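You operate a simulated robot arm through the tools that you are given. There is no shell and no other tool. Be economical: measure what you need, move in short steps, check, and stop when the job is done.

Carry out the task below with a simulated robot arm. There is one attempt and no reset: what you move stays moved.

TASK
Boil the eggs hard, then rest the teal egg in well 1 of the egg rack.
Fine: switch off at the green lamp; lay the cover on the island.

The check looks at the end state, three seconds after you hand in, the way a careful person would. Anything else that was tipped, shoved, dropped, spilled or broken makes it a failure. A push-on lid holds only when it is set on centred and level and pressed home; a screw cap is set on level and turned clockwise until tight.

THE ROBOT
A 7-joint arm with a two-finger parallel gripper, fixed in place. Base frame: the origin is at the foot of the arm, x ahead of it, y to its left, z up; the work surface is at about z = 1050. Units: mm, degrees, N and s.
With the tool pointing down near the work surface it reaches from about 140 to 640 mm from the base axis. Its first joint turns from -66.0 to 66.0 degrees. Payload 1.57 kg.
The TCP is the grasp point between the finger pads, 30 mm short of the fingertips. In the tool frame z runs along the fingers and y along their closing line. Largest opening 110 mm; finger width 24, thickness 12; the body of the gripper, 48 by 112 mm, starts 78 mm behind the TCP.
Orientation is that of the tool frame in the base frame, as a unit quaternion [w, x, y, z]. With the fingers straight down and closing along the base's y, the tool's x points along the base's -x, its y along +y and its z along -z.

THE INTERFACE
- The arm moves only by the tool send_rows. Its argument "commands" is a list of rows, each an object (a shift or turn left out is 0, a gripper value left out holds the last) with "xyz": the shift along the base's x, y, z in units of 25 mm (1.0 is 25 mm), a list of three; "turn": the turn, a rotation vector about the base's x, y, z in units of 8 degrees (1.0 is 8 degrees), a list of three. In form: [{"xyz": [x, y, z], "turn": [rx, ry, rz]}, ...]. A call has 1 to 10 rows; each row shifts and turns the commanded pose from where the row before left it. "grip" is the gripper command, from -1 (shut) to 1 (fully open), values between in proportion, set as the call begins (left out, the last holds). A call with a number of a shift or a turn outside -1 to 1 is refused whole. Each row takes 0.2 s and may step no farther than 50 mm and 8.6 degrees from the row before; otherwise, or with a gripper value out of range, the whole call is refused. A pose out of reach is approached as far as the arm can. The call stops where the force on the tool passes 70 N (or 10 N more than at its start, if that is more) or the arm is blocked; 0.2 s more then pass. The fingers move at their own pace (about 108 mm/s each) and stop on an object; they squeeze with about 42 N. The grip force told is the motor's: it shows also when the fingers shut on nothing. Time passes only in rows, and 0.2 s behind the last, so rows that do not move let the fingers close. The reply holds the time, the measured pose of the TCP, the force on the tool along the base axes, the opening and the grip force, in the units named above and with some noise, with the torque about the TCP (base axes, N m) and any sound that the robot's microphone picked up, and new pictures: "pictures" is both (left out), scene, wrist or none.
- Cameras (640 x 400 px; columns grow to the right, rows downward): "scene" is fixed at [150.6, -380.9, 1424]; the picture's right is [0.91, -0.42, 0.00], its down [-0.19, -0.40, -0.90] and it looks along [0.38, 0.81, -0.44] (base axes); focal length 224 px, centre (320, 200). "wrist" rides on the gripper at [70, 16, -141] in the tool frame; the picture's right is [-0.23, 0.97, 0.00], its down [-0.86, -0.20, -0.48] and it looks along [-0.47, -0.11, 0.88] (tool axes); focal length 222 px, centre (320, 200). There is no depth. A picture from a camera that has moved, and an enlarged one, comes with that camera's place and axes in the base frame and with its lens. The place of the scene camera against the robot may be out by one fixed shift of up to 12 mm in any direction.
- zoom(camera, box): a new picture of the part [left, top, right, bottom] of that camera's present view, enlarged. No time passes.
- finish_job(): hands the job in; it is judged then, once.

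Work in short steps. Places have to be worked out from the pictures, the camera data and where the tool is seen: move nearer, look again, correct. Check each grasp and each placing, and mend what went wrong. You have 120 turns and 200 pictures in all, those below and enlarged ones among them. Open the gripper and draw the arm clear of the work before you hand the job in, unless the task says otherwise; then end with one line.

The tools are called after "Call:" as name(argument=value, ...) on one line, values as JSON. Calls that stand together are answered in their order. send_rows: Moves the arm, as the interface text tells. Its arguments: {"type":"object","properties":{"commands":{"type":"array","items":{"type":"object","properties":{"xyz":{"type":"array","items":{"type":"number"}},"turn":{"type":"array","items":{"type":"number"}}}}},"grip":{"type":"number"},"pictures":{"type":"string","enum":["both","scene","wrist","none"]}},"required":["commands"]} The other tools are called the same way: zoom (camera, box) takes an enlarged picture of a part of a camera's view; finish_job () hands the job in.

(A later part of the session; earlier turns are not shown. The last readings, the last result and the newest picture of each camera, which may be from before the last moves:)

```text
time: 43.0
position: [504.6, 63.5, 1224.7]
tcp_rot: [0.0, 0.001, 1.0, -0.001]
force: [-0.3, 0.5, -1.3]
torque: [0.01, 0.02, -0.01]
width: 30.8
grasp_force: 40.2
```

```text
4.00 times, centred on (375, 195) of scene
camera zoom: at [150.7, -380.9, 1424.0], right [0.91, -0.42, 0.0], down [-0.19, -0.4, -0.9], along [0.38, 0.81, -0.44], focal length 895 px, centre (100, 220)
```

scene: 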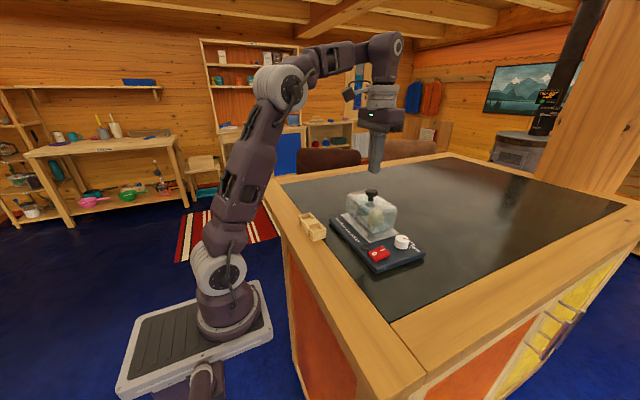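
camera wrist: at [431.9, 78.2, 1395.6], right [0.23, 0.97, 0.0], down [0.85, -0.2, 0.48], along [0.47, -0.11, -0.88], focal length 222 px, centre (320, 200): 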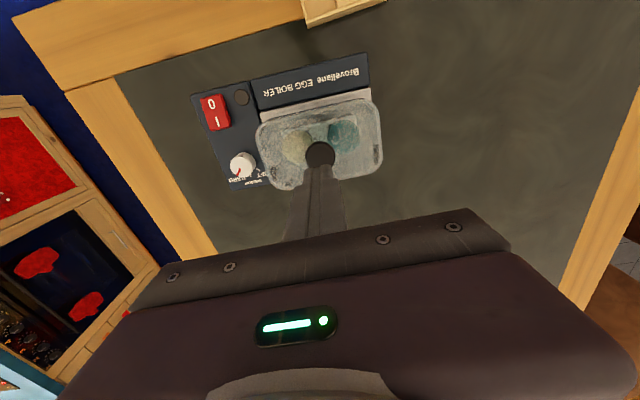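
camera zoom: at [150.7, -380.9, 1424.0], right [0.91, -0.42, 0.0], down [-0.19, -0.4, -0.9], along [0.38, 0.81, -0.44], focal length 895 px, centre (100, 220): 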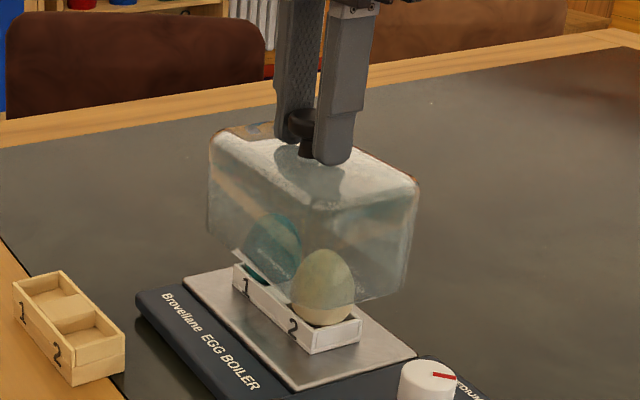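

Holding well and level. Lift another ~34 mm to clear the eggs.

Call:
send_rows(commands=[{"xyz": [0, 0, 0.15]}, {"xyz": [0, 0, 0.2]}, {"xyz": [0, 0, 0.2]}, {"xyz": [0, 0, 0.2]}, {"xyz": [0, 0, 0.2]}, {"xyz": [-0.1, 0, 0.2]}, {"xyz": [-0.1, 0, 0.15]}, {"xyz": [-0.1, 0, 0.1]}], pictures="wrist")

Call:
zoom(camera="scene", box=[320, 145, 430, 245])

```text
time: 44.8
position: [496.6, 63.2, 1261.0]
tcp_rot: [-0.001, 0.002, 1.0, 0.0]
force: [-1.0, -0.7, -1.2]
torque: [0.0, 0.01, -0.02]
width: 30.7
grasp_force: 39.8
camera wrist: at [425.8, 78.0, 1402.9], right [0.23, 0.97, 0.0], down [0.85, -0.2, 0.48], along [0.47, -0.11, -0.88], focal length 222 px, centre (320, 200)
```

wrist: 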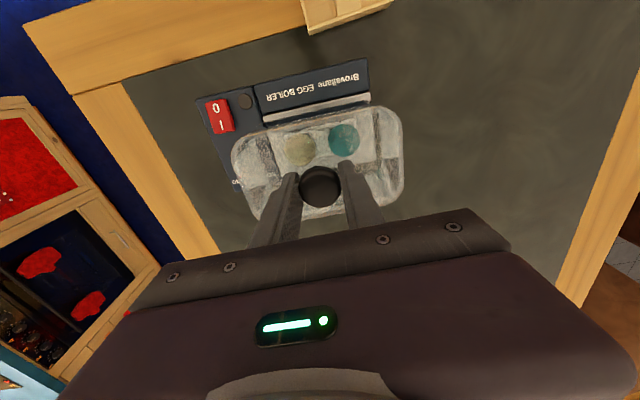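

```text
4.00 times, centred on (375, 195) of scene
camera zoom: at [150.7, -380.9, 1424.0], right [0.91, -0.42, 0.0], down [-0.19, -0.4, -0.9], along [0.38, 0.81, -0.44], focal length 895 px, centre (100, 220)
```

zoom: 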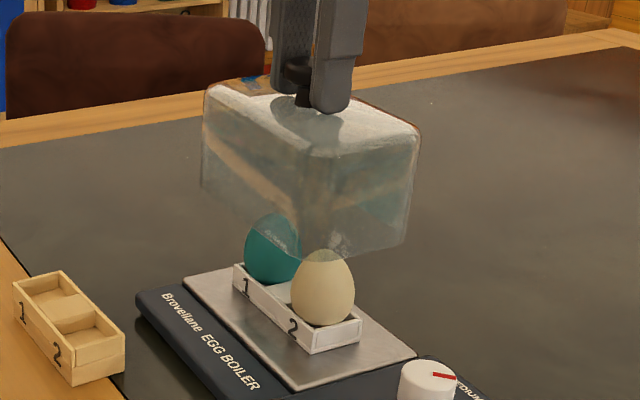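

Rim clears the egg tops by about 20 mm. Carrying it toward +y to open island near (450,260).

Call:
send_rows(commands=[{"xyz": [-0.1, 0.3, 0]}, {"xyz": [-0.15, 0.6, 0]}, {"xyz": [-0.2, 0.8, 0]}, {"xyz": [-0.2, 0.8, 0]}, {"xyz": [-0.2, 0.8, 0]}, {"xyz": [-0.2, 0.8, 0]}, {"xyz": [-0.2, 0.8, 0]}, {"xyz": [-0.2, 0.8, 0]}, {"xyz": [-0.2, 0.8, 0]}, {"xyz": [-0.2, 0.8, 0]}], pictures="none")

Call:
send_rows(commands=[{"xyz": [0, 0.4, -0.2]}, {"xyz": [0, 0.2, -0.4]}, {"xyz": [0, 0, -0.6]}, {"xyz": [0, 0, -0.6]}, {"xyz": [0, 0, -0.5]}, {"xyz": [0, 0, -0.3]}, {}], pictures="both")

```text
time: 47.0
position: [450.5, 244.1, 1262.3]
tcp_rot: [0.001, 0.002, 1.0, -0.001]
force: [-0.1, -0.1, -1.0]
torque: [-0.01, 0.0, -0.01]
width: 31.1
grasp_force: 39.9
```

```text
time: 48.6
position: [449.7, 259.4, 1195.8]
tcp_rot: [0.001, 0.001, 1.0, -0.001]
force: [-1.0, 0.0, -1.1]
torque: [0.0, -0.02, -0.02]
width: 31.0
grasp_force: 40.0
camera wrist: at [379.5, 275.7, 1337.6], right [0.23, 0.97, 0.0], down [0.85, -0.2, 0.48], along [0.47, -0.11, -0.88], focal length 222 px, centre (320, 200)
```

scene: 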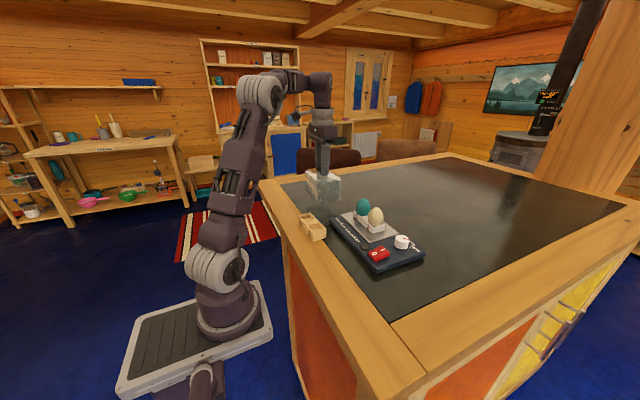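
wrist: 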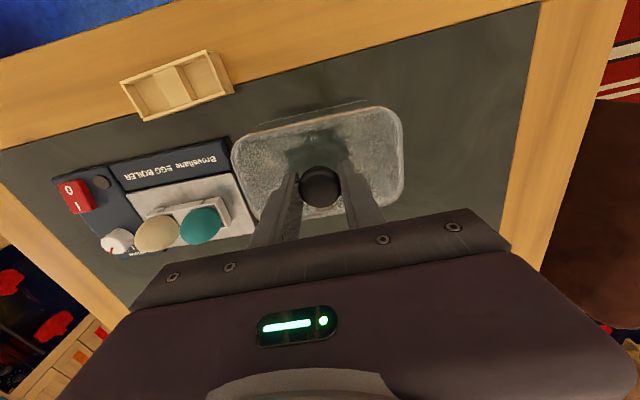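

Over clear island. Lowering until contact, expected near TCP z≈1157.

Call:
send_rows(commands=[{"xyz": [0, 0, -0.3]}, {"xyz": [0, 0, -0.3]}, {"xyz": [0, 0, -0.3]}, {"xyz": [0, 0, -0.2]}, {"xyz": [0, 0, -0.12]}, {"xyz": [0, 0, -0.08]}, {}], pictures="none")

Call:
zoom(camera="scene", box=[280, 130, 400, 230])

```text
time: 50.2
position: [450.5, 259.6, 1163.8]
tcp_rot: [0.0, 0.001, 1.0, -0.001]
force: [0.3, 0.2, -2.1]
torque: [0.02, -0.03, 0.0]
width: 31.0
grasp_force: 39.5
```

```text
4.00 times, centred on (340, 180) of scene
camera zoom: at [150.7, -380.9, 1424.0], right [0.91, -0.42, 0.0], down [-0.19, -0.4, -0.9], along [0.38, 0.81, -0.44], focal length 895 px, centre (240, 280)
```

zoom: 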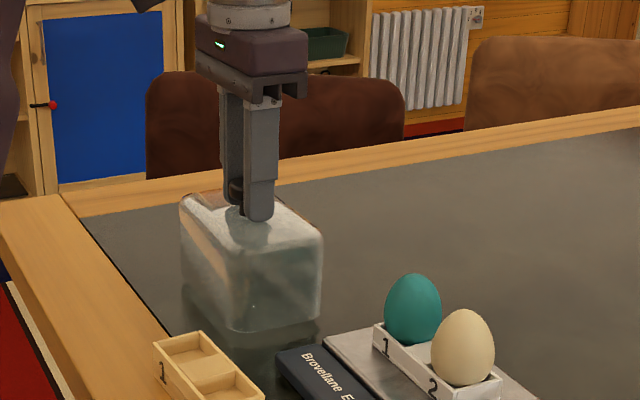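

Not yet touching. Continue in 2 mm steps.

Call:
send_rows(commands=[{"xyz": [0, 0, -0.08]}, {"xyz": [0, 0, -0.08]}, {"xyz": [0, 0, -0.08]}, {}], pictures="none")

Call:
send_rows(commands=[{"xyz": [0, 0, -0.06]}, {}], pictures="none")

Call:
zoom(camera="scene", box=[280, 130, 400, 230])

```text
time: 51.2
position: [450.4, 259.5, 1155.8]
tcp_rot: [0.0, 0.002, 1.0, -0.002]
force: [0.2, 0.6, 0.2]
torque: [0.02, 0.03, 0.0]
width: 30.9
grasp_force: 39.9
```

```text
time: 51.8
position: [450.5, 261.2, 1155.2]
tcp_rot: [0.001, 0.001, 1.0, -0.001]
force: [0.2, -0.1, -0.9]
torque: [-0.02, 0.0, 0.01]
width: 30.7
grasp_force: 40.0
```

```text
4.00 times, centred on (340, 180) of scene
camera zoom: at [150.7, -380.9, 1424.0], right [0.91, -0.42, 0.0], down [-0.19, -0.4, -0.9], along [0.38, 0.81, -0.44], focal length 895 px, centre (240, 280)
```

zoom: 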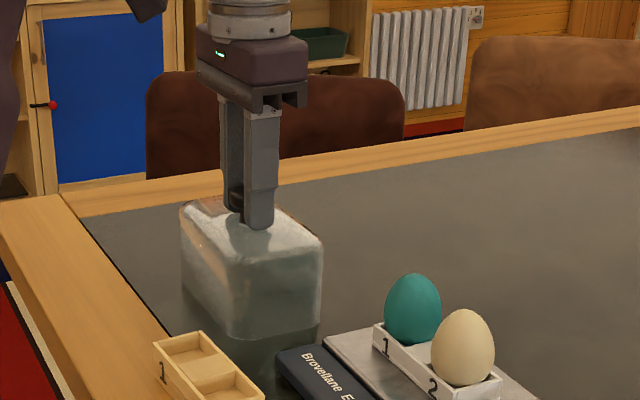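

No contact force yet. Continue.

Call:
send_rows(commands=[{"xyz": [0, 0, -0.06]}, {"xyz": [0, 0, -0.06]}, {}], pictures="none")

Call:
send_rows(commands=[{"xyz": [0, 0, -0.06]}, {"xyz": [0, 0, -0.06]}, {}], pictures="none")

Call:
zoom(camera="scene", box=[280, 130, 400, 230])

```text
time: 52.6
position: [449.4, 260.0, 1153.8]
tcp_rot: [0.001, 0.001, 1.0, -0.001]
force: [-5.7, -2.7, 33.3]
torque: [-0.02, 0.0, 0.01]
width: 31.0
grasp_force: 39.8
```

```text
time: 53.2
position: [451.4, 260.2, 1154.8]
tcp_rot: [0.003, 0.001, 1.0, 0.0]
force: [0.6, 0.5, 9.9]
torque: [-0.4, 0.42, 0.04]
width: 31.0
grasp_force: 40.1
stopped in row 2: the force on the tool passed its limit at 74 N (the readings are from after the stop); the commanded pose is now the measured one
```

```text
4.00 times, centred on (340, 180) of scene
camera zoom: at [150.5, -380.9, 1424.0], right [0.91, -0.42, 0.0], down [-0.19, -0.4, -0.9], along [0.38, 0.81, -0.44], focal length 895 px, centre (240, 280)
```

zoom: 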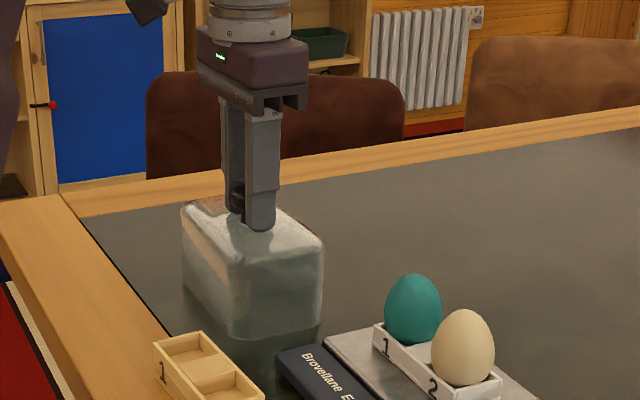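

Touched down. Release, rise, then move toward the eggs for a look.

Call:
send_rows(commands=[{}, {}, {"xyz": [0, 0, 0.4]}, {"xyz": [0, 0, 1]}, {"xyz": [0, 0, 1]}, {"xyz": [0, 0, 0.8], "turn": [0, 0.04, 0]}, {"xyz": [0, -1, 0]}, {"xyz": [0, -1, 0]}, {"xyz": [0, -1, 0]}, {"xyz": [0, -1, 0]}], grip=-0.09, pictures="none")

Call:
send_rows(commands=[{"xyz": [0, -1, 0]}, {"xyz": [0, -1, 0]}, {"xyz": [0, -1, 0]}, {}], grip=0.27, pictures="both")

Call:
zoom(camera="scene", box=[280, 150, 400, 250])

Call:
zoom(camera="wrist", box=[280, 40, 440, 220])

```text
time: 55.4
position: [451.3, 160.8, 1232.5]
tcp_rot: [0.001, 0.0, 1.0, 0.0]
force: [-1.0, 0.9, -0.1]
torque: [0.02, 0.01, -0.01]
width: 50.1
grasp_force: 0.1
```

```text
time: 56.4
position: [450.4, 84.9, 1233.4]
tcp_rot: [0.0, 0.001, 1.0, 0.001]
force: [0.0, -0.8, -0.8]
torque: [0.03, 0.0, 0.03]
width: 69.8
grasp_force: 0.0
camera wrist: at [379.5, 99.7, 1375.0], right [0.23, 0.97, 0.0], down [0.85, -0.2, 0.48], along [0.47, -0.11, -0.88], focal length 222 px, centre (320, 200)
```

scene: 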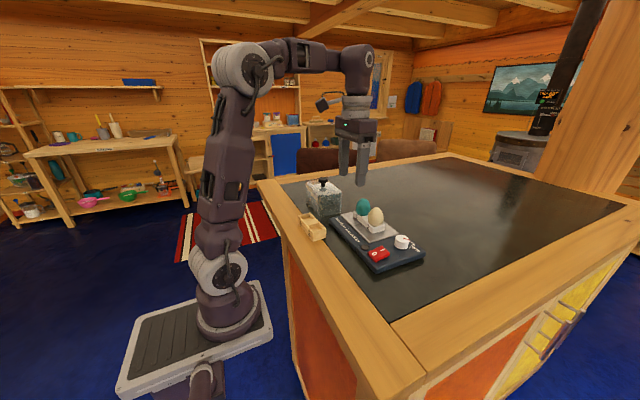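
wrist: 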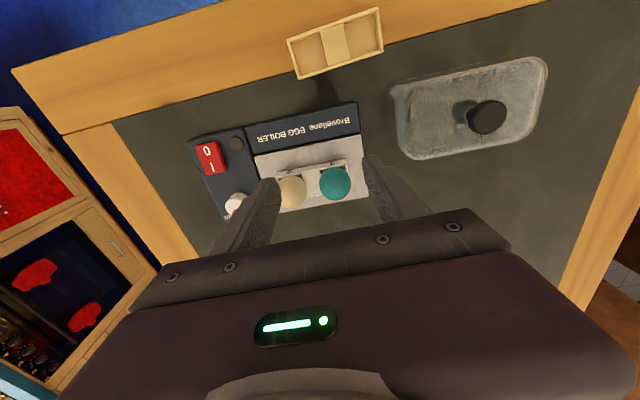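

```text
4.00 times, centred on (340, 200) of scene
camera zoom: at [150.6, -380.9, 1424.0], right [0.91, -0.42, 0.0], down [-0.19, -0.4, -0.9], along [0.38, 0.81, -0.44], focal length 895 px, centre (240, 200)
```

zoom: 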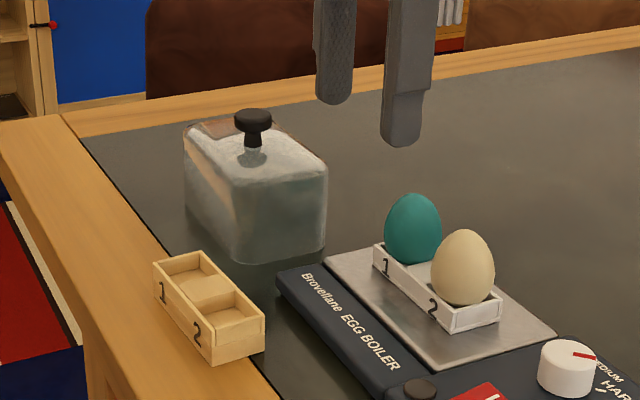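

```text
2.22 times, centred on (360, 130) of wrist
camera zoom: at [379.5, 99.7, 1375.0], right [0.23, 0.97, 0.0], down [0.85, -0.2, 0.48], along [0.47, -0.11, -0.88], focal length 494 px, centre (231, 356)
```

zoom: 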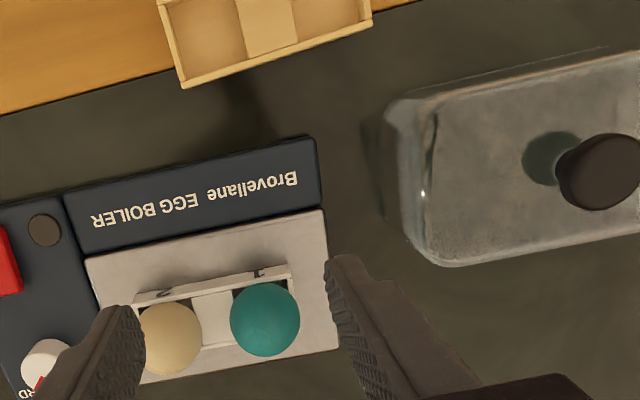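

Lid rests upright on the island. Teal egg ≈(505,91) and cream ≈(505,31), only ~17 mm apart, so I'll turn the gripper 90° to close along x, and widen it.

Call:
send_rows(commands=[{"turn": [0, 0, -1]}, {"turn": [0, 0, -1]}, {"turn": [0, 0, -1]}, {"turn": [0, 0, -1]}, {"turn": [0, 0, -1]}, {"turn": [0, 0, -1]}, {"turn": [0, 0, -1]}, {"turn": [0, 0, -1]}, {"turn": [0, 0, -1]}, {"turn": [0, 0, -1]}], grip=0.27, pictures="none")

Call:
send_rows(commands=[{"turn": [0, 0, -1]}, {"turn": [0, 0, -0.25]}, {"xyz": [0.7, 0.08, 0]}, {"xyz": [0.7, 0.08, 0]}, {"xyz": [0.7, 0.08, 0]}, {}], pictures="both")

Call:
zoom(camera="wrist", box=[220, 60, 420, 220])

```text
time: 58.6
position: [451.1, 86.6, 1233.2]
tcp_rot: [0.0, 0.645, 0.765, 0.001]
force: [-0.3, 1.4, 0.5]
torque: [0.01, -0.01, -0.04]
width: 70.0
grasp_force: 0.1
```

```text
time: 60.0
position: [504.5, 91.1, 1232.4]
tcp_rot: [0.001, 0.708, 0.707, 0.0]
force: [0.2, 0.5, 0.7]
torque: [0.01, -0.02, -0.03]
width: 69.8
grasp_force: 0.1
camera wrist: at [519.3, 159.5, 1374.7], right [0.97, -0.23, 0.0], down [-0.2, -0.85, 0.48], along [-0.11, -0.47, -0.88], focal length 222 px, centre (320, 200)
```

scene: 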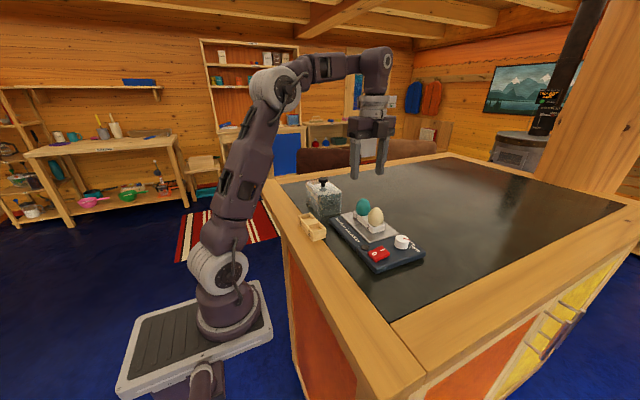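
wrist: 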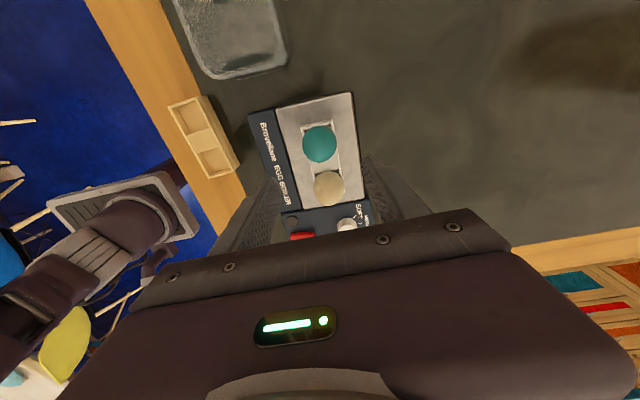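

```text
2.50 times, centred on (320, 140) of wrist
camera zoom: at [519.3, 159.5, 1374.7], right [0.97, -0.23, 0.0], down [-0.2, -0.85, 0.48], along [-0.11, -0.47, -0.88], focal length 555 px, centre (320, 350)
```

zoom: 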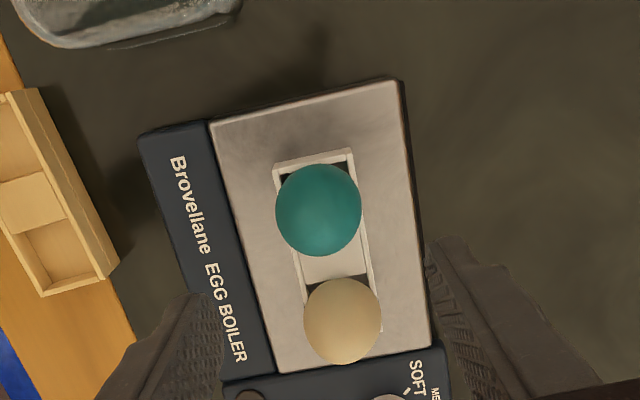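

Teal egg ≈(503,90). I'll descend to z≈1150 and check alignment.

Call:
send_rows(commands=[{"xyz": [-0.05, -0.05, -0.8]}, {"xyz": [0, 0, -0.8]}, {"xyz": [0, 0, -0.8]}, {"xyz": [0, 0, -0.6]}, {"xyz": [0, 0, -0.3]}, {}], pictures="both")

Call:
zoom(camera="scene", box=[320, 160, 430, 250])

Call:
zoom(camera="wrist", box=[220, 60, 420, 220])

```text
time: 61.4
position: [503.1, 90.8, 1151.0]
tcp_rot: [0.001, 0.707, 0.707, 0.001]
force: [0.1, -0.4, -1.1]
torque: [0.04, -0.02, 0.0]
width: 70.1
grasp_force: 0.1
camera wrist: at [517.8, 159.0, 1293.0], right [0.97, -0.23, 0.0], down [-0.2, -0.85, 0.48], along [-0.11, -0.47, -0.88], focal length 222 px, centre (320, 200)
```

scene: 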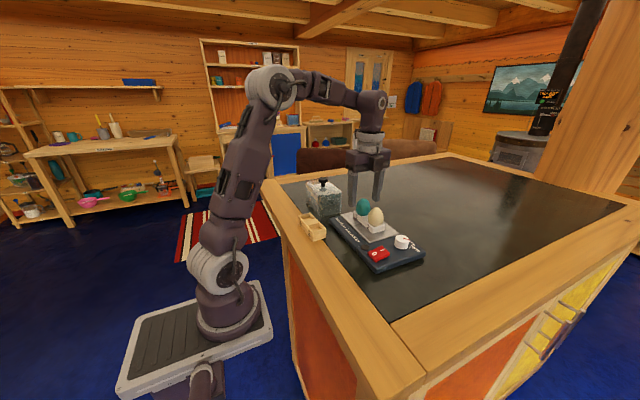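
wrist: 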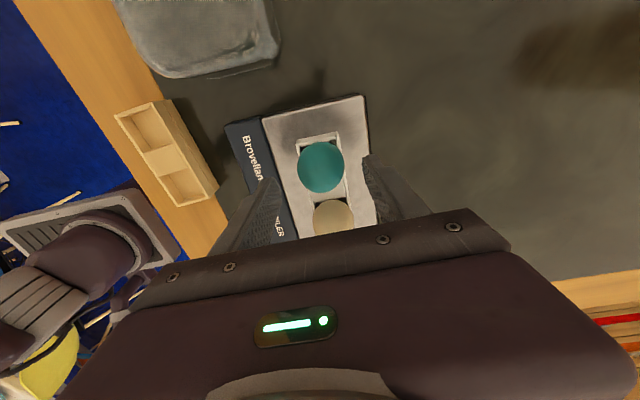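

```text
4.44 times, centred on (375, 205) of scene
camera zoom: at [150.6, -380.9, 1424.0], right [0.91, -0.42, 0.0], down [-0.19, -0.4, -0.9], along [0.38, 0.81, -0.44], focal length 994 px, centre (76, 178)
```

zoom: 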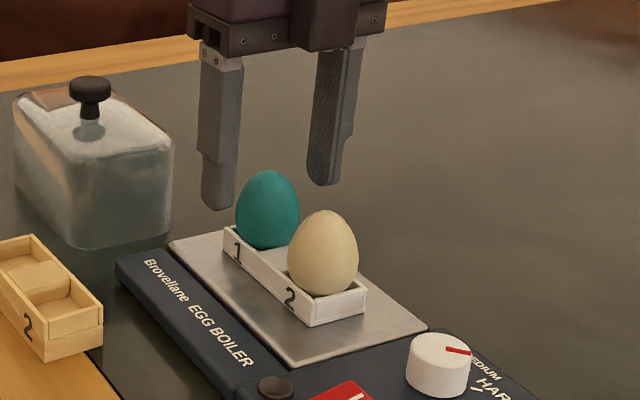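

```text
2.50 times, centred on (320, 140) of wrist
camera zoom: at [517.8, 159.0, 1293.0], right [0.97, -0.23, 0.0], down [-0.2, -0.85, 0.48], along [-0.11, -0.47, -0.88], focal length 555 px, centre (320, 350)
```

zoom: 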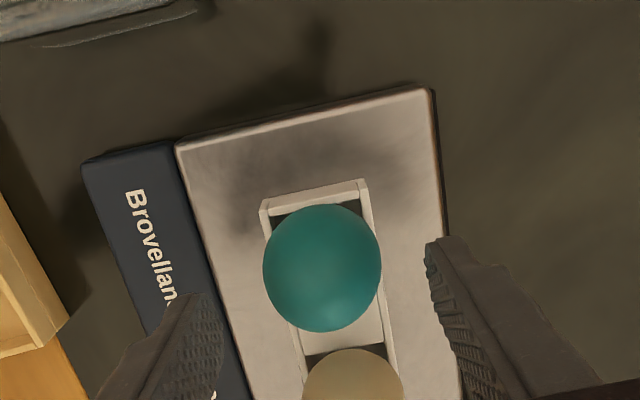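

Centred. Descend to 1121 and close gently with a target width just under the egg's ~42 mm.

Call:
send_rows(commands=[{"xyz": [-0.02, -0.02, -0.4]}, {"xyz": [0, 0, -0.4]}, {"xyz": [0, 0, -0.4]}, {}], pictures="none")

Call:
send_rows(commands=[{}, {}, {}], grip=-0.27, pictures="wrist")

Call:
zoom(camera="scene", box=[320, 160, 430, 250])

```text
time: 62.4
position: [503.0, 88.6, 1119.7]
tcp_rot: [0.001, 0.708, 0.707, 0.0]
force: [0.3, -0.1, -0.4]
torque: [0.02, 0.01, 0.04]
width: 69.9
grasp_force: 0.0
```

```text
time: 63.2
position: [502.9, 87.4, 1120.3]
tcp_rot: [0.002, 0.708, 0.706, 0.002]
force: [7.0, -0.9, 2.7]
torque: [0.01, -0.14, -0.05]
width: 45.8
grasp_force: 2.8
camera wrist: at [517.2, 157.4, 1262.1], right [0.97, -0.23, 0.0], down [-0.2, -0.85, 0.48], along [-0.11, -0.47, -0.88], focal length 222 px, centre (320, 200)
```

wrist: 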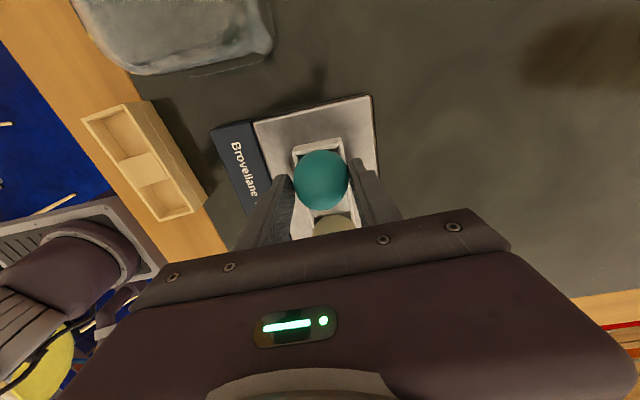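

```text
4.44 times, centred on (375, 205) of scene
camera zoom: at [150.8, -380.9, 1424.0], right [0.91, -0.42, 0.0], down [-0.19, -0.4, -0.9], along [0.38, 0.81, -0.44], focal length 994 px, centre (76, 178)
```

zoom: 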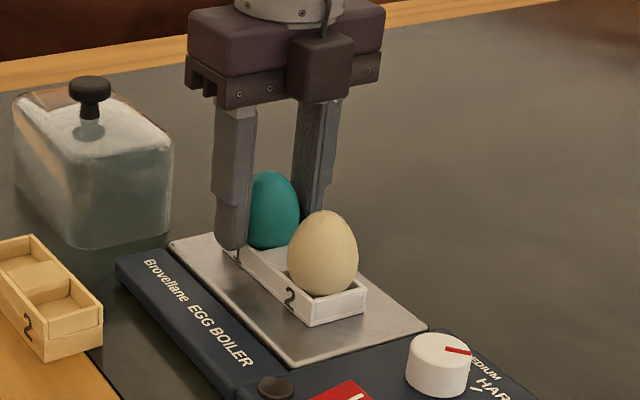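

Stopped at 45.8 mm with a 7 N x force, so it may be the tray rim rather than the egg. Look closer.

Call:
zoom(camera="wrist", box=[270, 130, 380, 220])

Call:
zoom(camera="scene", box=[350, 190, 410, 240])

```text
4.44 times, centred on (325, 175) of wrist
camera zoom: at [517.2, 157.4, 1262.1], right [0.97, -0.23, 0.0], down [-0.2, -0.85, 0.48], along [-0.11, -0.47, -0.88], focal length 987 px, centre (298, 311)
```

zoom: 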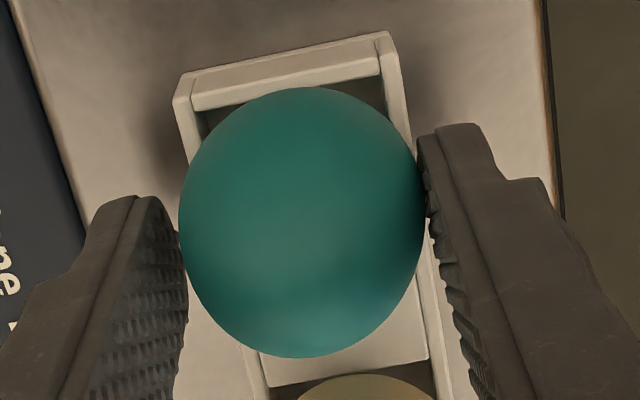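

```text
8.00 times, centred on (380, 215) of scene
camera zoom: at [150.8, -380.9, 1424.0], right [0.91, -0.42, 0.0], down [-0.19, -0.4, -0.9], along [0.38, 0.81, -0.44], focal length 1790 px, centre (-160, 80)
```

zoom: 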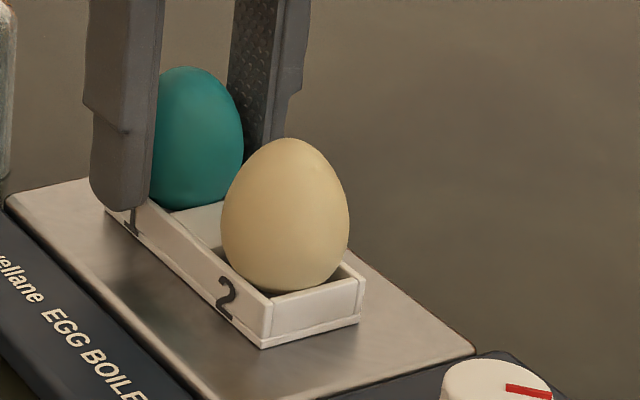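

The right finger touches the egg while the left hasn't quite. I'll shift +1.5 mm in x to centre, then tighten a bit.

Call:
send_rows(commands=[{"xyz": [0.06, 0.04, 0.04]}, {}, {}], grip=-0.27, pictures="none")

Call:
send_rows(commands=[{}, {}, {}], grip=-0.36, pictures="none")

Call:
zoom(camera="wrist", box=[270, 130, 380, 220])

```text
time: 64.0
position: [503.4, 90.1, 1121.6]
tcp_rot: [0.001, 0.707, 0.707, 0.001]
force: [2.8, -0.8, 1.9]
torque: [0.0, -0.08, -0.03]
width: 42.9
grasp_force: 2.1
```

```text
time: 64.8
position: [503.5, 90.1, 1122.2]
tcp_rot: [0.001, 0.708, 0.706, 0.002]
force: [3.8, -0.7, 1.2]
torque: [0.01, -0.13, -0.02]
width: 41.6
grasp_force: 11.7
```

```text
4.44 times, centred on (325, 175) of wrist
camera zoom: at [518.7, 158.8, 1262.9], right [0.97, -0.23, 0.0], down [-0.2, -0.85, 0.48], along [-0.11, -0.47, -0.88], focal length 987 px, centre (298, 311)
```

zoom: 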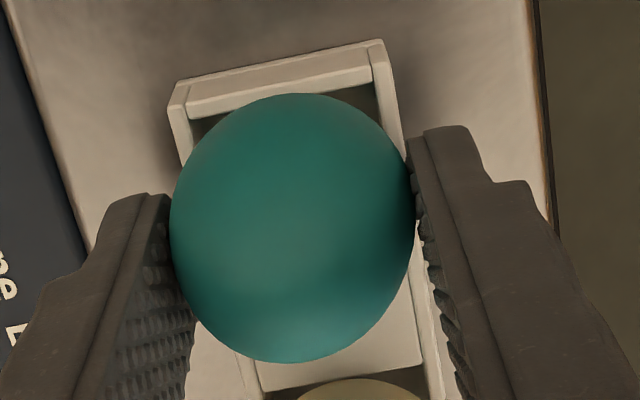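

Both fingers hold the egg at 41.6 mm with 12 N. I'll firm up slightly and lift slowly.

Call:
send_rows(commands=[{}, {}, {"xyz": [0, 0, 0.08]}, {"xyz": [0, 0, 0.12]}, {"xyz": [0, 0, 0.2]}, {"xyz": [0, 0, 0.3]}, {}], grip=-0.41, pictures="wrist")

Call:
zoom(camera="scene", box=[320, 160, 430, 250])

```text
time: 66.4
position: [503.3, 91.1, 1140.0]
tcp_rot: [0.0, 0.708, 0.706, 0.002]
force: [0.3, -0.3, -0.9]
torque: [0.0, -0.02, -0.01]
width: 41.6
grasp_force: 12.4
camera wrist: at [518.6, 158.9, 1280.4], right [0.97, -0.23, 0.0], down [-0.2, -0.85, 0.48], along [-0.11, -0.47, -0.88], focal length 222 px, centre (320, 200)
```

wrist: 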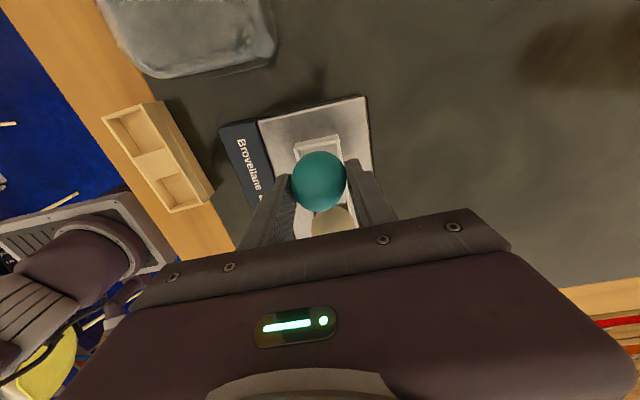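

```text
4.44 times, centred on (375, 205) of scene
camera zoom: at [150.7, -380.9, 1424.0], right [0.91, -0.42, 0.0], down [-0.19, -0.4, -0.9], along [0.38, 0.81, -0.44], focal length 994 px, centre (76, 178)
```

zoom: 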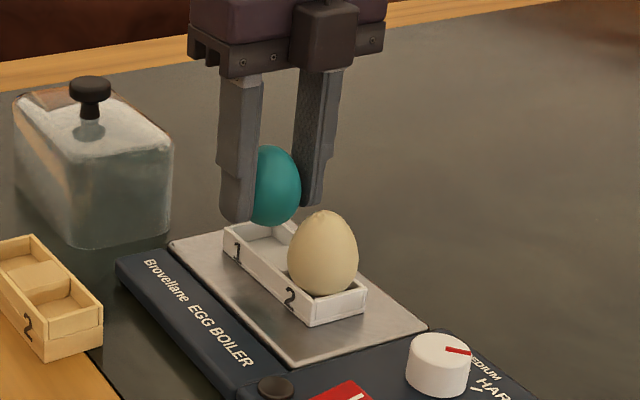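

Egg secured. Raise to travelling height and zoom on the rack.

Call:
send_rows(commands=[{"xyz": [0, 0, 0.4]}, {"xyz": [0, 0, 0.6]}, {"xyz": [0, 0, 0.6]}, {"xyz": [0, 0, 0.6]}, {"xyz": [0, 0, 0.4]}, {}], pictures="wrist")

Call:
zoom(camera="wrist", box=[140, 80, 300, 190])

Call:
zoom(camera="scene", box=[280, 160, 400, 250])

```text
time: 67.8
position: [504.7, 89.6, 1203.3]
tcp_rot: [0.001, 0.708, 0.707, 0.001]
force: [-0.2, -0.9, -0.3]
torque: [0.01, 0.0, 0.01]
width: 41.7
grasp_force: 11.7
camera wrist: at [518.3, 159.1, 1345.1], right [0.97, -0.23, 0.0], down [-0.2, -0.85, 0.48], along [-0.11, -0.47, -0.88], focal length 222 px, centre (320, 200)
```

wrist: 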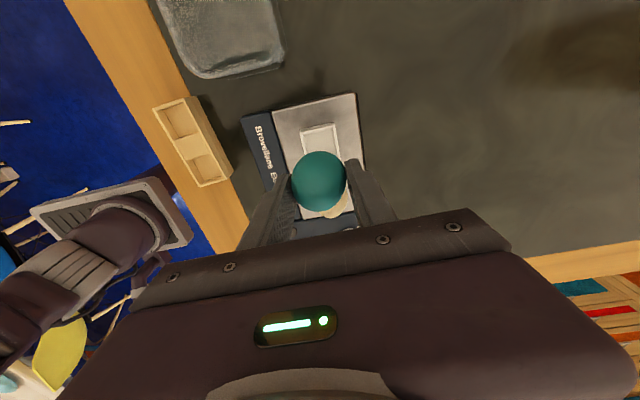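

```text
3.64 times, centred on (220, 135) of wrist
camera zoom: at [518.3, 159.1, 1345.1], right [0.97, -0.23, 0.0], down [-0.2, -0.85, 0.48], along [-0.11, -0.47, -0.88], focal length 808 px, centre (684, 436)
```

zoom: 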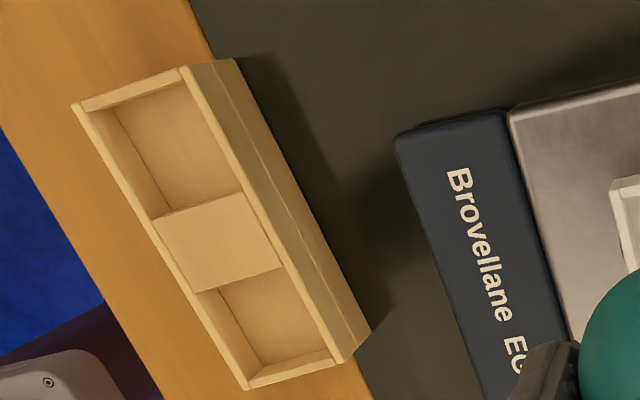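

```text
4.44 times, centred on (340, 205) of scene
camera zoom: at [150.7, -380.9, 1424.0], right [0.91, -0.42, 0.0], down [-0.19, -0.4, -0.9], along [0.38, 0.81, -0.44], focal length 994 px, centre (231, 178)
```

zoom: 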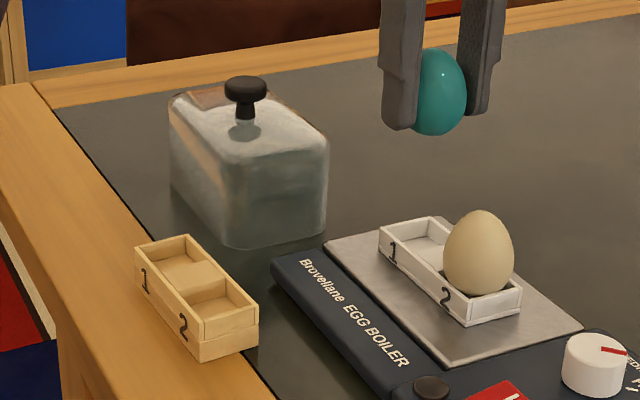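

Rack spans x≈330–368, y≈74–174, so well 1's centre ≈(349,154). Carrying the egg there at height.

Call:
send_rows(commands=[{"xyz": [-0.4, 0.16, 0]}, {"xyz": [-0.68, 0.28, 0]}, {"xyz": [-0.68, 0.28, 0]}, {"xyz": [-0.68, 0.28, 0]}, {"xyz": [-0.68, 0.28, 0]}, {"xyz": [-0.68, 0.28, 0]}, {"xyz": [-0.68, 0.28, 0]}, {"xyz": [-0.68, 0.28, 0]}, {"xyz": [-0.68, 0.28, 0]}, {"xyz": [-0.38, 0.16, 0]}], pictures="both")

Call:
zoom(camera="wrist", box=[240, 80, 400, 220])

Call:
zoom(camera="scene", box=[270, 160, 390, 250])

```text
time: 70.0
position: [348.6, 154.4, 1203.3]
tcp_rot: [0.002, 0.708, 0.707, 0.0]
force: [-0.3, 0.4, -0.6]
torque: [0.02, 0.01, 0.02]
width: 41.6
grasp_force: 12.2
camera wrist: at [363.2, 223.8, 1345.1], right [0.97, -0.23, 0.0], down [-0.2, -0.85, 0.48], along [-0.11, -0.47, -0.88], focal length 222 px, centre (320, 200)
```

scene: 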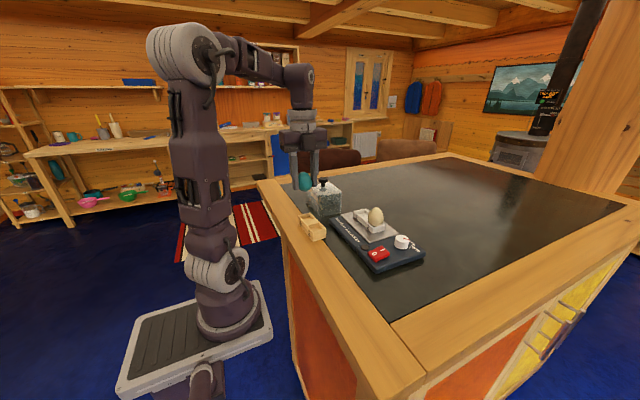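
wrist: 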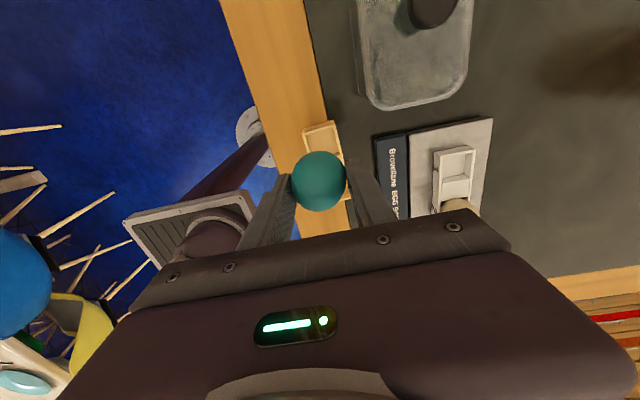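

```text
2.86 times, centred on (320, 150) of wrist
camera zoom: at [363.2, 223.8, 1345.1], right [0.97, -0.23, 0.0], down [-0.2, -0.85, 0.48], along [-0.11, -0.47, -0.88], focal length 635 px, centre (320, 343)
```

zoom: 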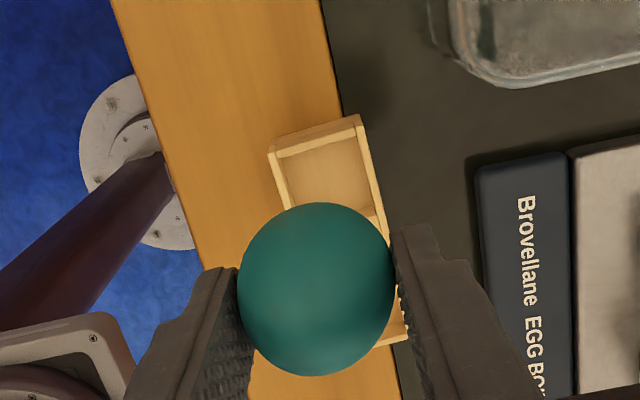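

```text
4.44 times, centred on (330, 205) of scene
camera zoom: at [150.6, -380.9, 1424.0], right [0.91, -0.42, 0.0], down [-0.19, -0.4, -0.9], along [0.38, 0.81, -0.44], focal length 994 px, centre (276, 178)
```

zoom: 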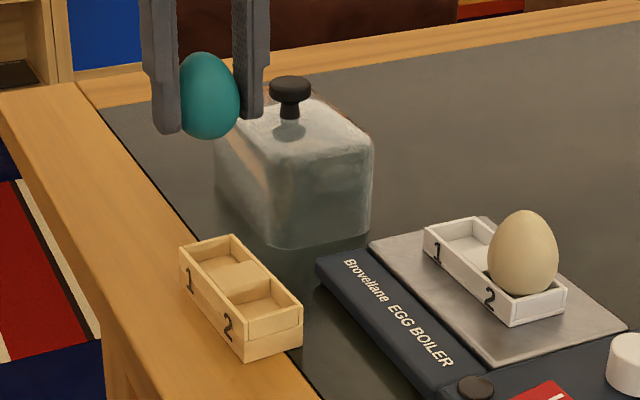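

Aligned to ~1 mm. Nudge +1 mm in x and descend to 1138, then check from both cameras.

Call:
send_rows(commands=[{"xyz": [0.04, 0, -0.4]}, {"xyz": [0, 0, -0.6]}, {"xyz": [0, 0, -0.6]}, {"xyz": [0, 0, -0.6]}, {"xyz": [0, 0, -0.4]}, {}], pictures="wrist")

Call:
zoom(camera="wrist", box=[240, 100, 400, 220])

Call:
zoom(camera="scene", box=[280, 170, 350, 250])

```text
time: 71.4
position: [349.6, 154.0, 1139.4]
tcp_rot: [0.001, 0.708, 0.706, 0.0]
force: [0.6, 0.8, -0.1]
torque: [0.0, 0.0, 0.0]
width: 41.8
grasp_force: 12.4
camera wrist: at [364.6, 223.5, 1280.5], right [0.97, -0.23, 0.0], down [-0.2, -0.85, 0.48], along [-0.11, -0.47, -0.88], focal length 222 px, centre (320, 200)
```

wrist: 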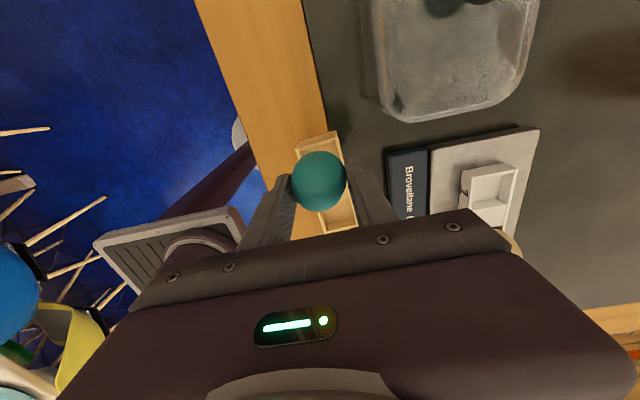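

```text
3.33 times, centred on (320, 160) of wrist
camera zoom: at [364.6, 223.5, 1280.5], right [0.97, -0.23, 0.0], down [-0.2, -0.85, 0.48], along [-0.11, -0.47, -0.88], focal length 740 px, centre (320, 333)
```

zoom: 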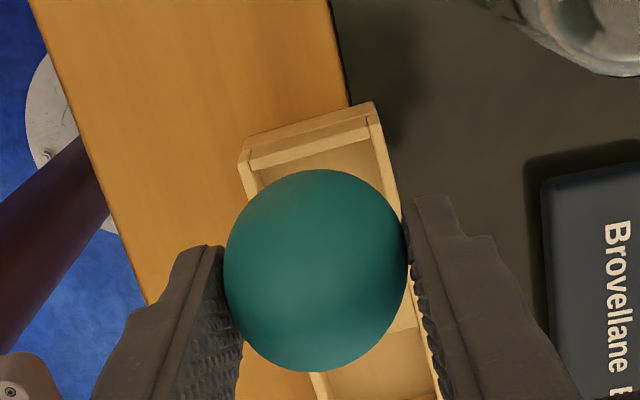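

```text
5.00 times, centred on (315, 210) of scene
camera zoom: at [150.7, -380.9, 1424.0], right [0.91, -0.42, 0.0], down [-0.19, -0.4, -0.9], along [0.38, 0.81, -0.44], focal length 1119 px, centre (345, 150)
```

zoom: 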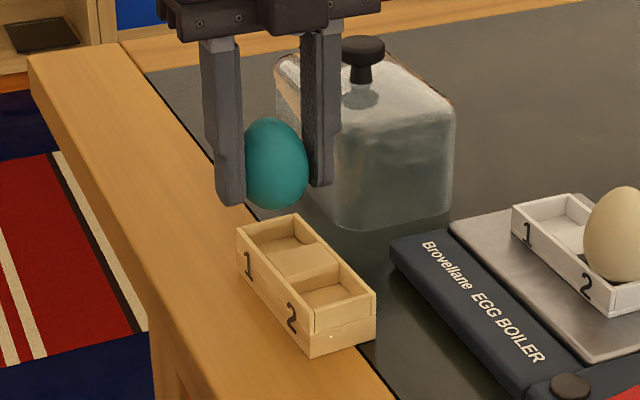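

Approaching well 1. Lower another 13 mm and compare to the picture of the egg seated in the tray.

Call:
send_rows(commands=[{"xyz": [0, 0, -0.3]}, {"xyz": [0, 0, -0.22]}, {}], pictures="none")

Call:
zoom(camera="wrist", box=[270, 130, 380, 220])

Call:
zoom(camera="scene", box=[280, 170, 350, 250])

```text
time: 72.2
position: [349.8, 154.4, 1126.4]
tcp_rot: [0.001, 0.709, 0.706, 0.001]
force: [-0.7, 0.0, 0.1]
torque: [0.02, -0.04, -0.02]
width: 41.6
grasp_force: 11.7
```

```text
4.44 times, centred on (325, 175) of wrist
camera zoom: at [364.3, 223.7, 1267.6], right [0.97, -0.23, 0.0], down [-0.2, -0.85, 0.48], along [-0.11, -0.47, -0.88], focal length 987 px, centre (298, 311)
```

zoom: 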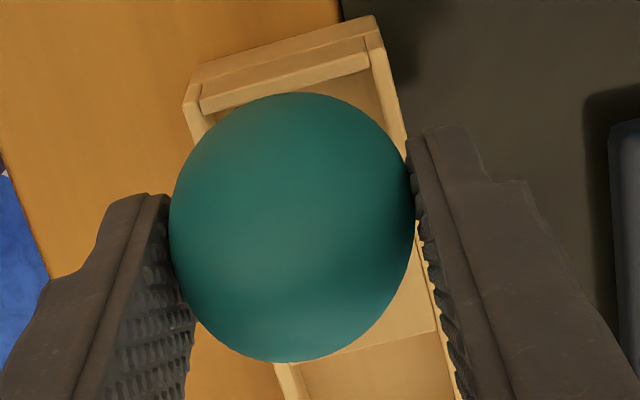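

```text
5.00 times, centred on (315, 210) of scene
camera zoom: at [150.7, -380.9, 1424.0], right [0.91, -0.42, 0.0], down [-0.19, -0.4, -0.9], along [0.38, 0.81, -0.44], focal length 1119 px, centre (345, 150)
```

zoom: 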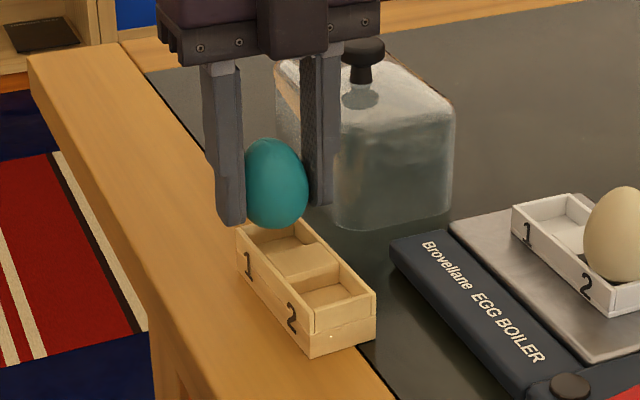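

The picture matches the tray reference closely. I'll shift -1.2 mm in y and lower in 2 mm steps, watching force.

Call:
send_rows(commands=[{"xyz": [0, -0.05, -0.08]}, {"xyz": [0, 0, -0.08]}, {"xyz": [0, 0, -0.08]}, {}], pictures="none")

Call:
send_rows(commands=[{"xyz": [0, 0, -0.06]}, {"xyz": [0, 0, -0.06]}, {}], pictures="none")

Call:
zoom(camera="scene", box=[280, 170, 350, 250])

Call:
zoom(camera="wrist", box=[270, 130, 380, 220])

```text
time: 73.2
position: [348.4, 153.6, 1120.8]
tcp_rot: [0.0, 0.708, 0.707, 0.001]
force: [-0.1, -0.9, -0.8]
torque: [-0.01, 0.02, 0.03]
width: 41.9
grasp_force: 12.0
```

```text
time: 74.0
position: [350.5, 153.3, 1117.2]
tcp_rot: [0.0, 0.707, 0.707, 0.001]
force: [0.6, 0.3, -0.8]
torque: [-0.02, -0.02, -0.05]
width: 41.9
grasp_force: 12.0
```

```text
5.00 times, centred on (315, 210) of scene
camera zoom: at [150.7, -380.9, 1424.0], right [0.91, -0.42, 0.0], down [-0.19, -0.4, -0.9], along [0.38, 0.81, -0.44], focal length 1119 px, centre (345, 150)
```

zoom: 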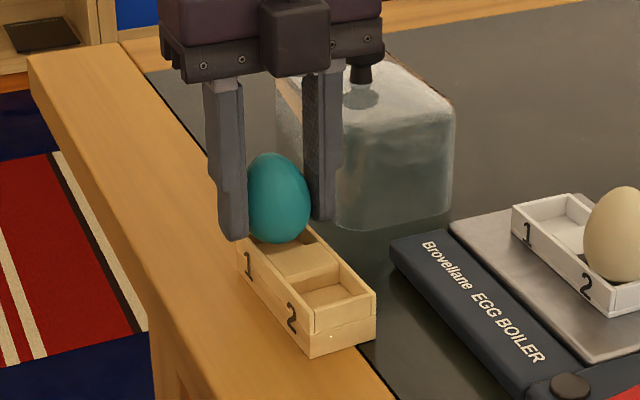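

```text
4.44 times, centred on (325, 175) of wrist
camera zoom: at [364.8, 222.0, 1258.6], right [0.97, -0.23, 0.0], down [-0.2, -0.85, 0.48], along [-0.11, -0.47, -0.88], focal length 987 px, centre (298, 311)
```

zoom: 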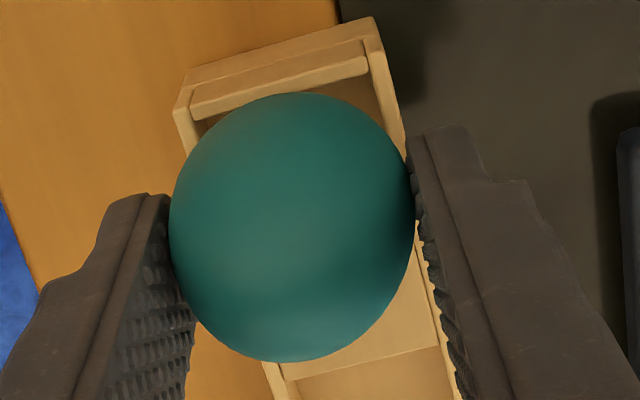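

Nearly identical to the seated reference, with no contact yet. Continue down.

Call:
send_rows(commands=[{"xyz": [0, 0, -0.06]}, {"xyz": [0, 0, -0.06]}, {}], pictures="none")

Call:
send_rows(commands=[{"xyz": [0, 0, -0.05]}, {}], pictures="none")

Call:
zoom(camera="scene", box=[280, 170, 350, 250])

Call:
zoom(camera="wrist", box=[270, 130, 380, 220])

```text
time: 74.8
position: [349.5, 153.9, 1114.8]
tcp_rot: [0.001, 0.708, 0.706, 0.001]
force: [1.4, -0.2, 0.2]
torque: [-0.01, -0.01, 0.02]
width: 41.9
grasp_force: 11.8
```

```text
time: 75.4
position: [349.7, 153.7, 1112.4]
tcp_rot: [0.001, 0.708, 0.706, 0.0]
force: [0.4, -2.4, 4.9]
torque: [-0.01, -0.03, 0.0]
width: 41.9
grasp_force: 11.8
```

```text
5.00 times, centred on (315, 210) of scene
camera zoom: at [150.6, -381.0, 1424.0], right [0.91, -0.42, 0.0], down [-0.19, -0.4, -0.9], along [0.38, 0.81, -0.44], focal length 1119 px, centre (345, 150)
```

zoom: 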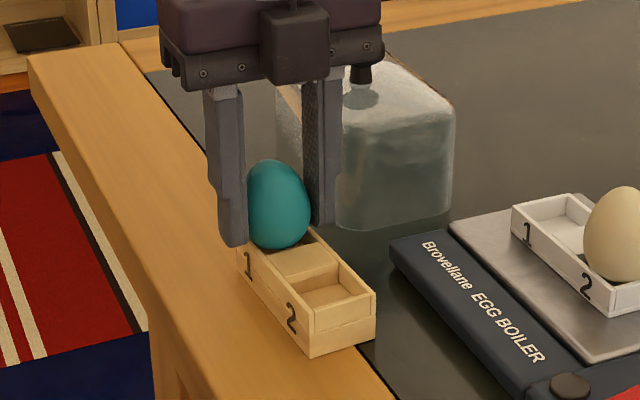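

```text
4.44 times, centred on (325, 175) of wrist
camera zoom: at [364.6, 222.3, 1254.3], right [0.97, -0.23, 0.0], down [-0.2, -0.85, 0.48], along [-0.11, -0.47, -0.88], focal length 987 px, centre (298, 311)
```

zoom: 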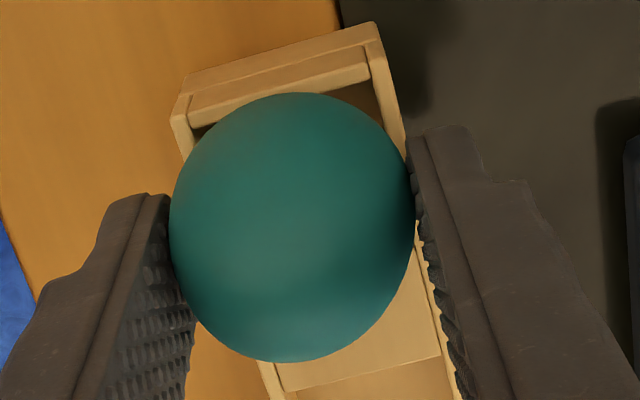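

Contact at 1113 as predicted, with a small push toward -y. I'll shift -1.2 mm in y, press 1 mm further and read.

Call:
send_rows(commands=[{"xyz": [0, -0.05, 0]}, {}], pictures="none")

Call:
send_rows(commands=[{"xyz": [0, 0, -0.04]}, {}], pictures="none")

```text
time: 76.0
position: [349.8, 152.9, 1111.2]
tcp_rot: [0.001, 0.708, 0.707, 0.001]
force: [0.6, -0.3, -0.7]
torque: [0.02, 0.04, -0.02]
width: 42.0
grasp_force: 12.4
```

```text
time: 76.6
position: [349.0, 151.9, 1110.8]
tcp_rot: [0.001, 0.708, 0.706, 0.001]
force: [0.7, 1.0, 0.6]
torque: [-0.04, 0.0, 0.0]
width: 41.6
grasp_force: 12.1
```

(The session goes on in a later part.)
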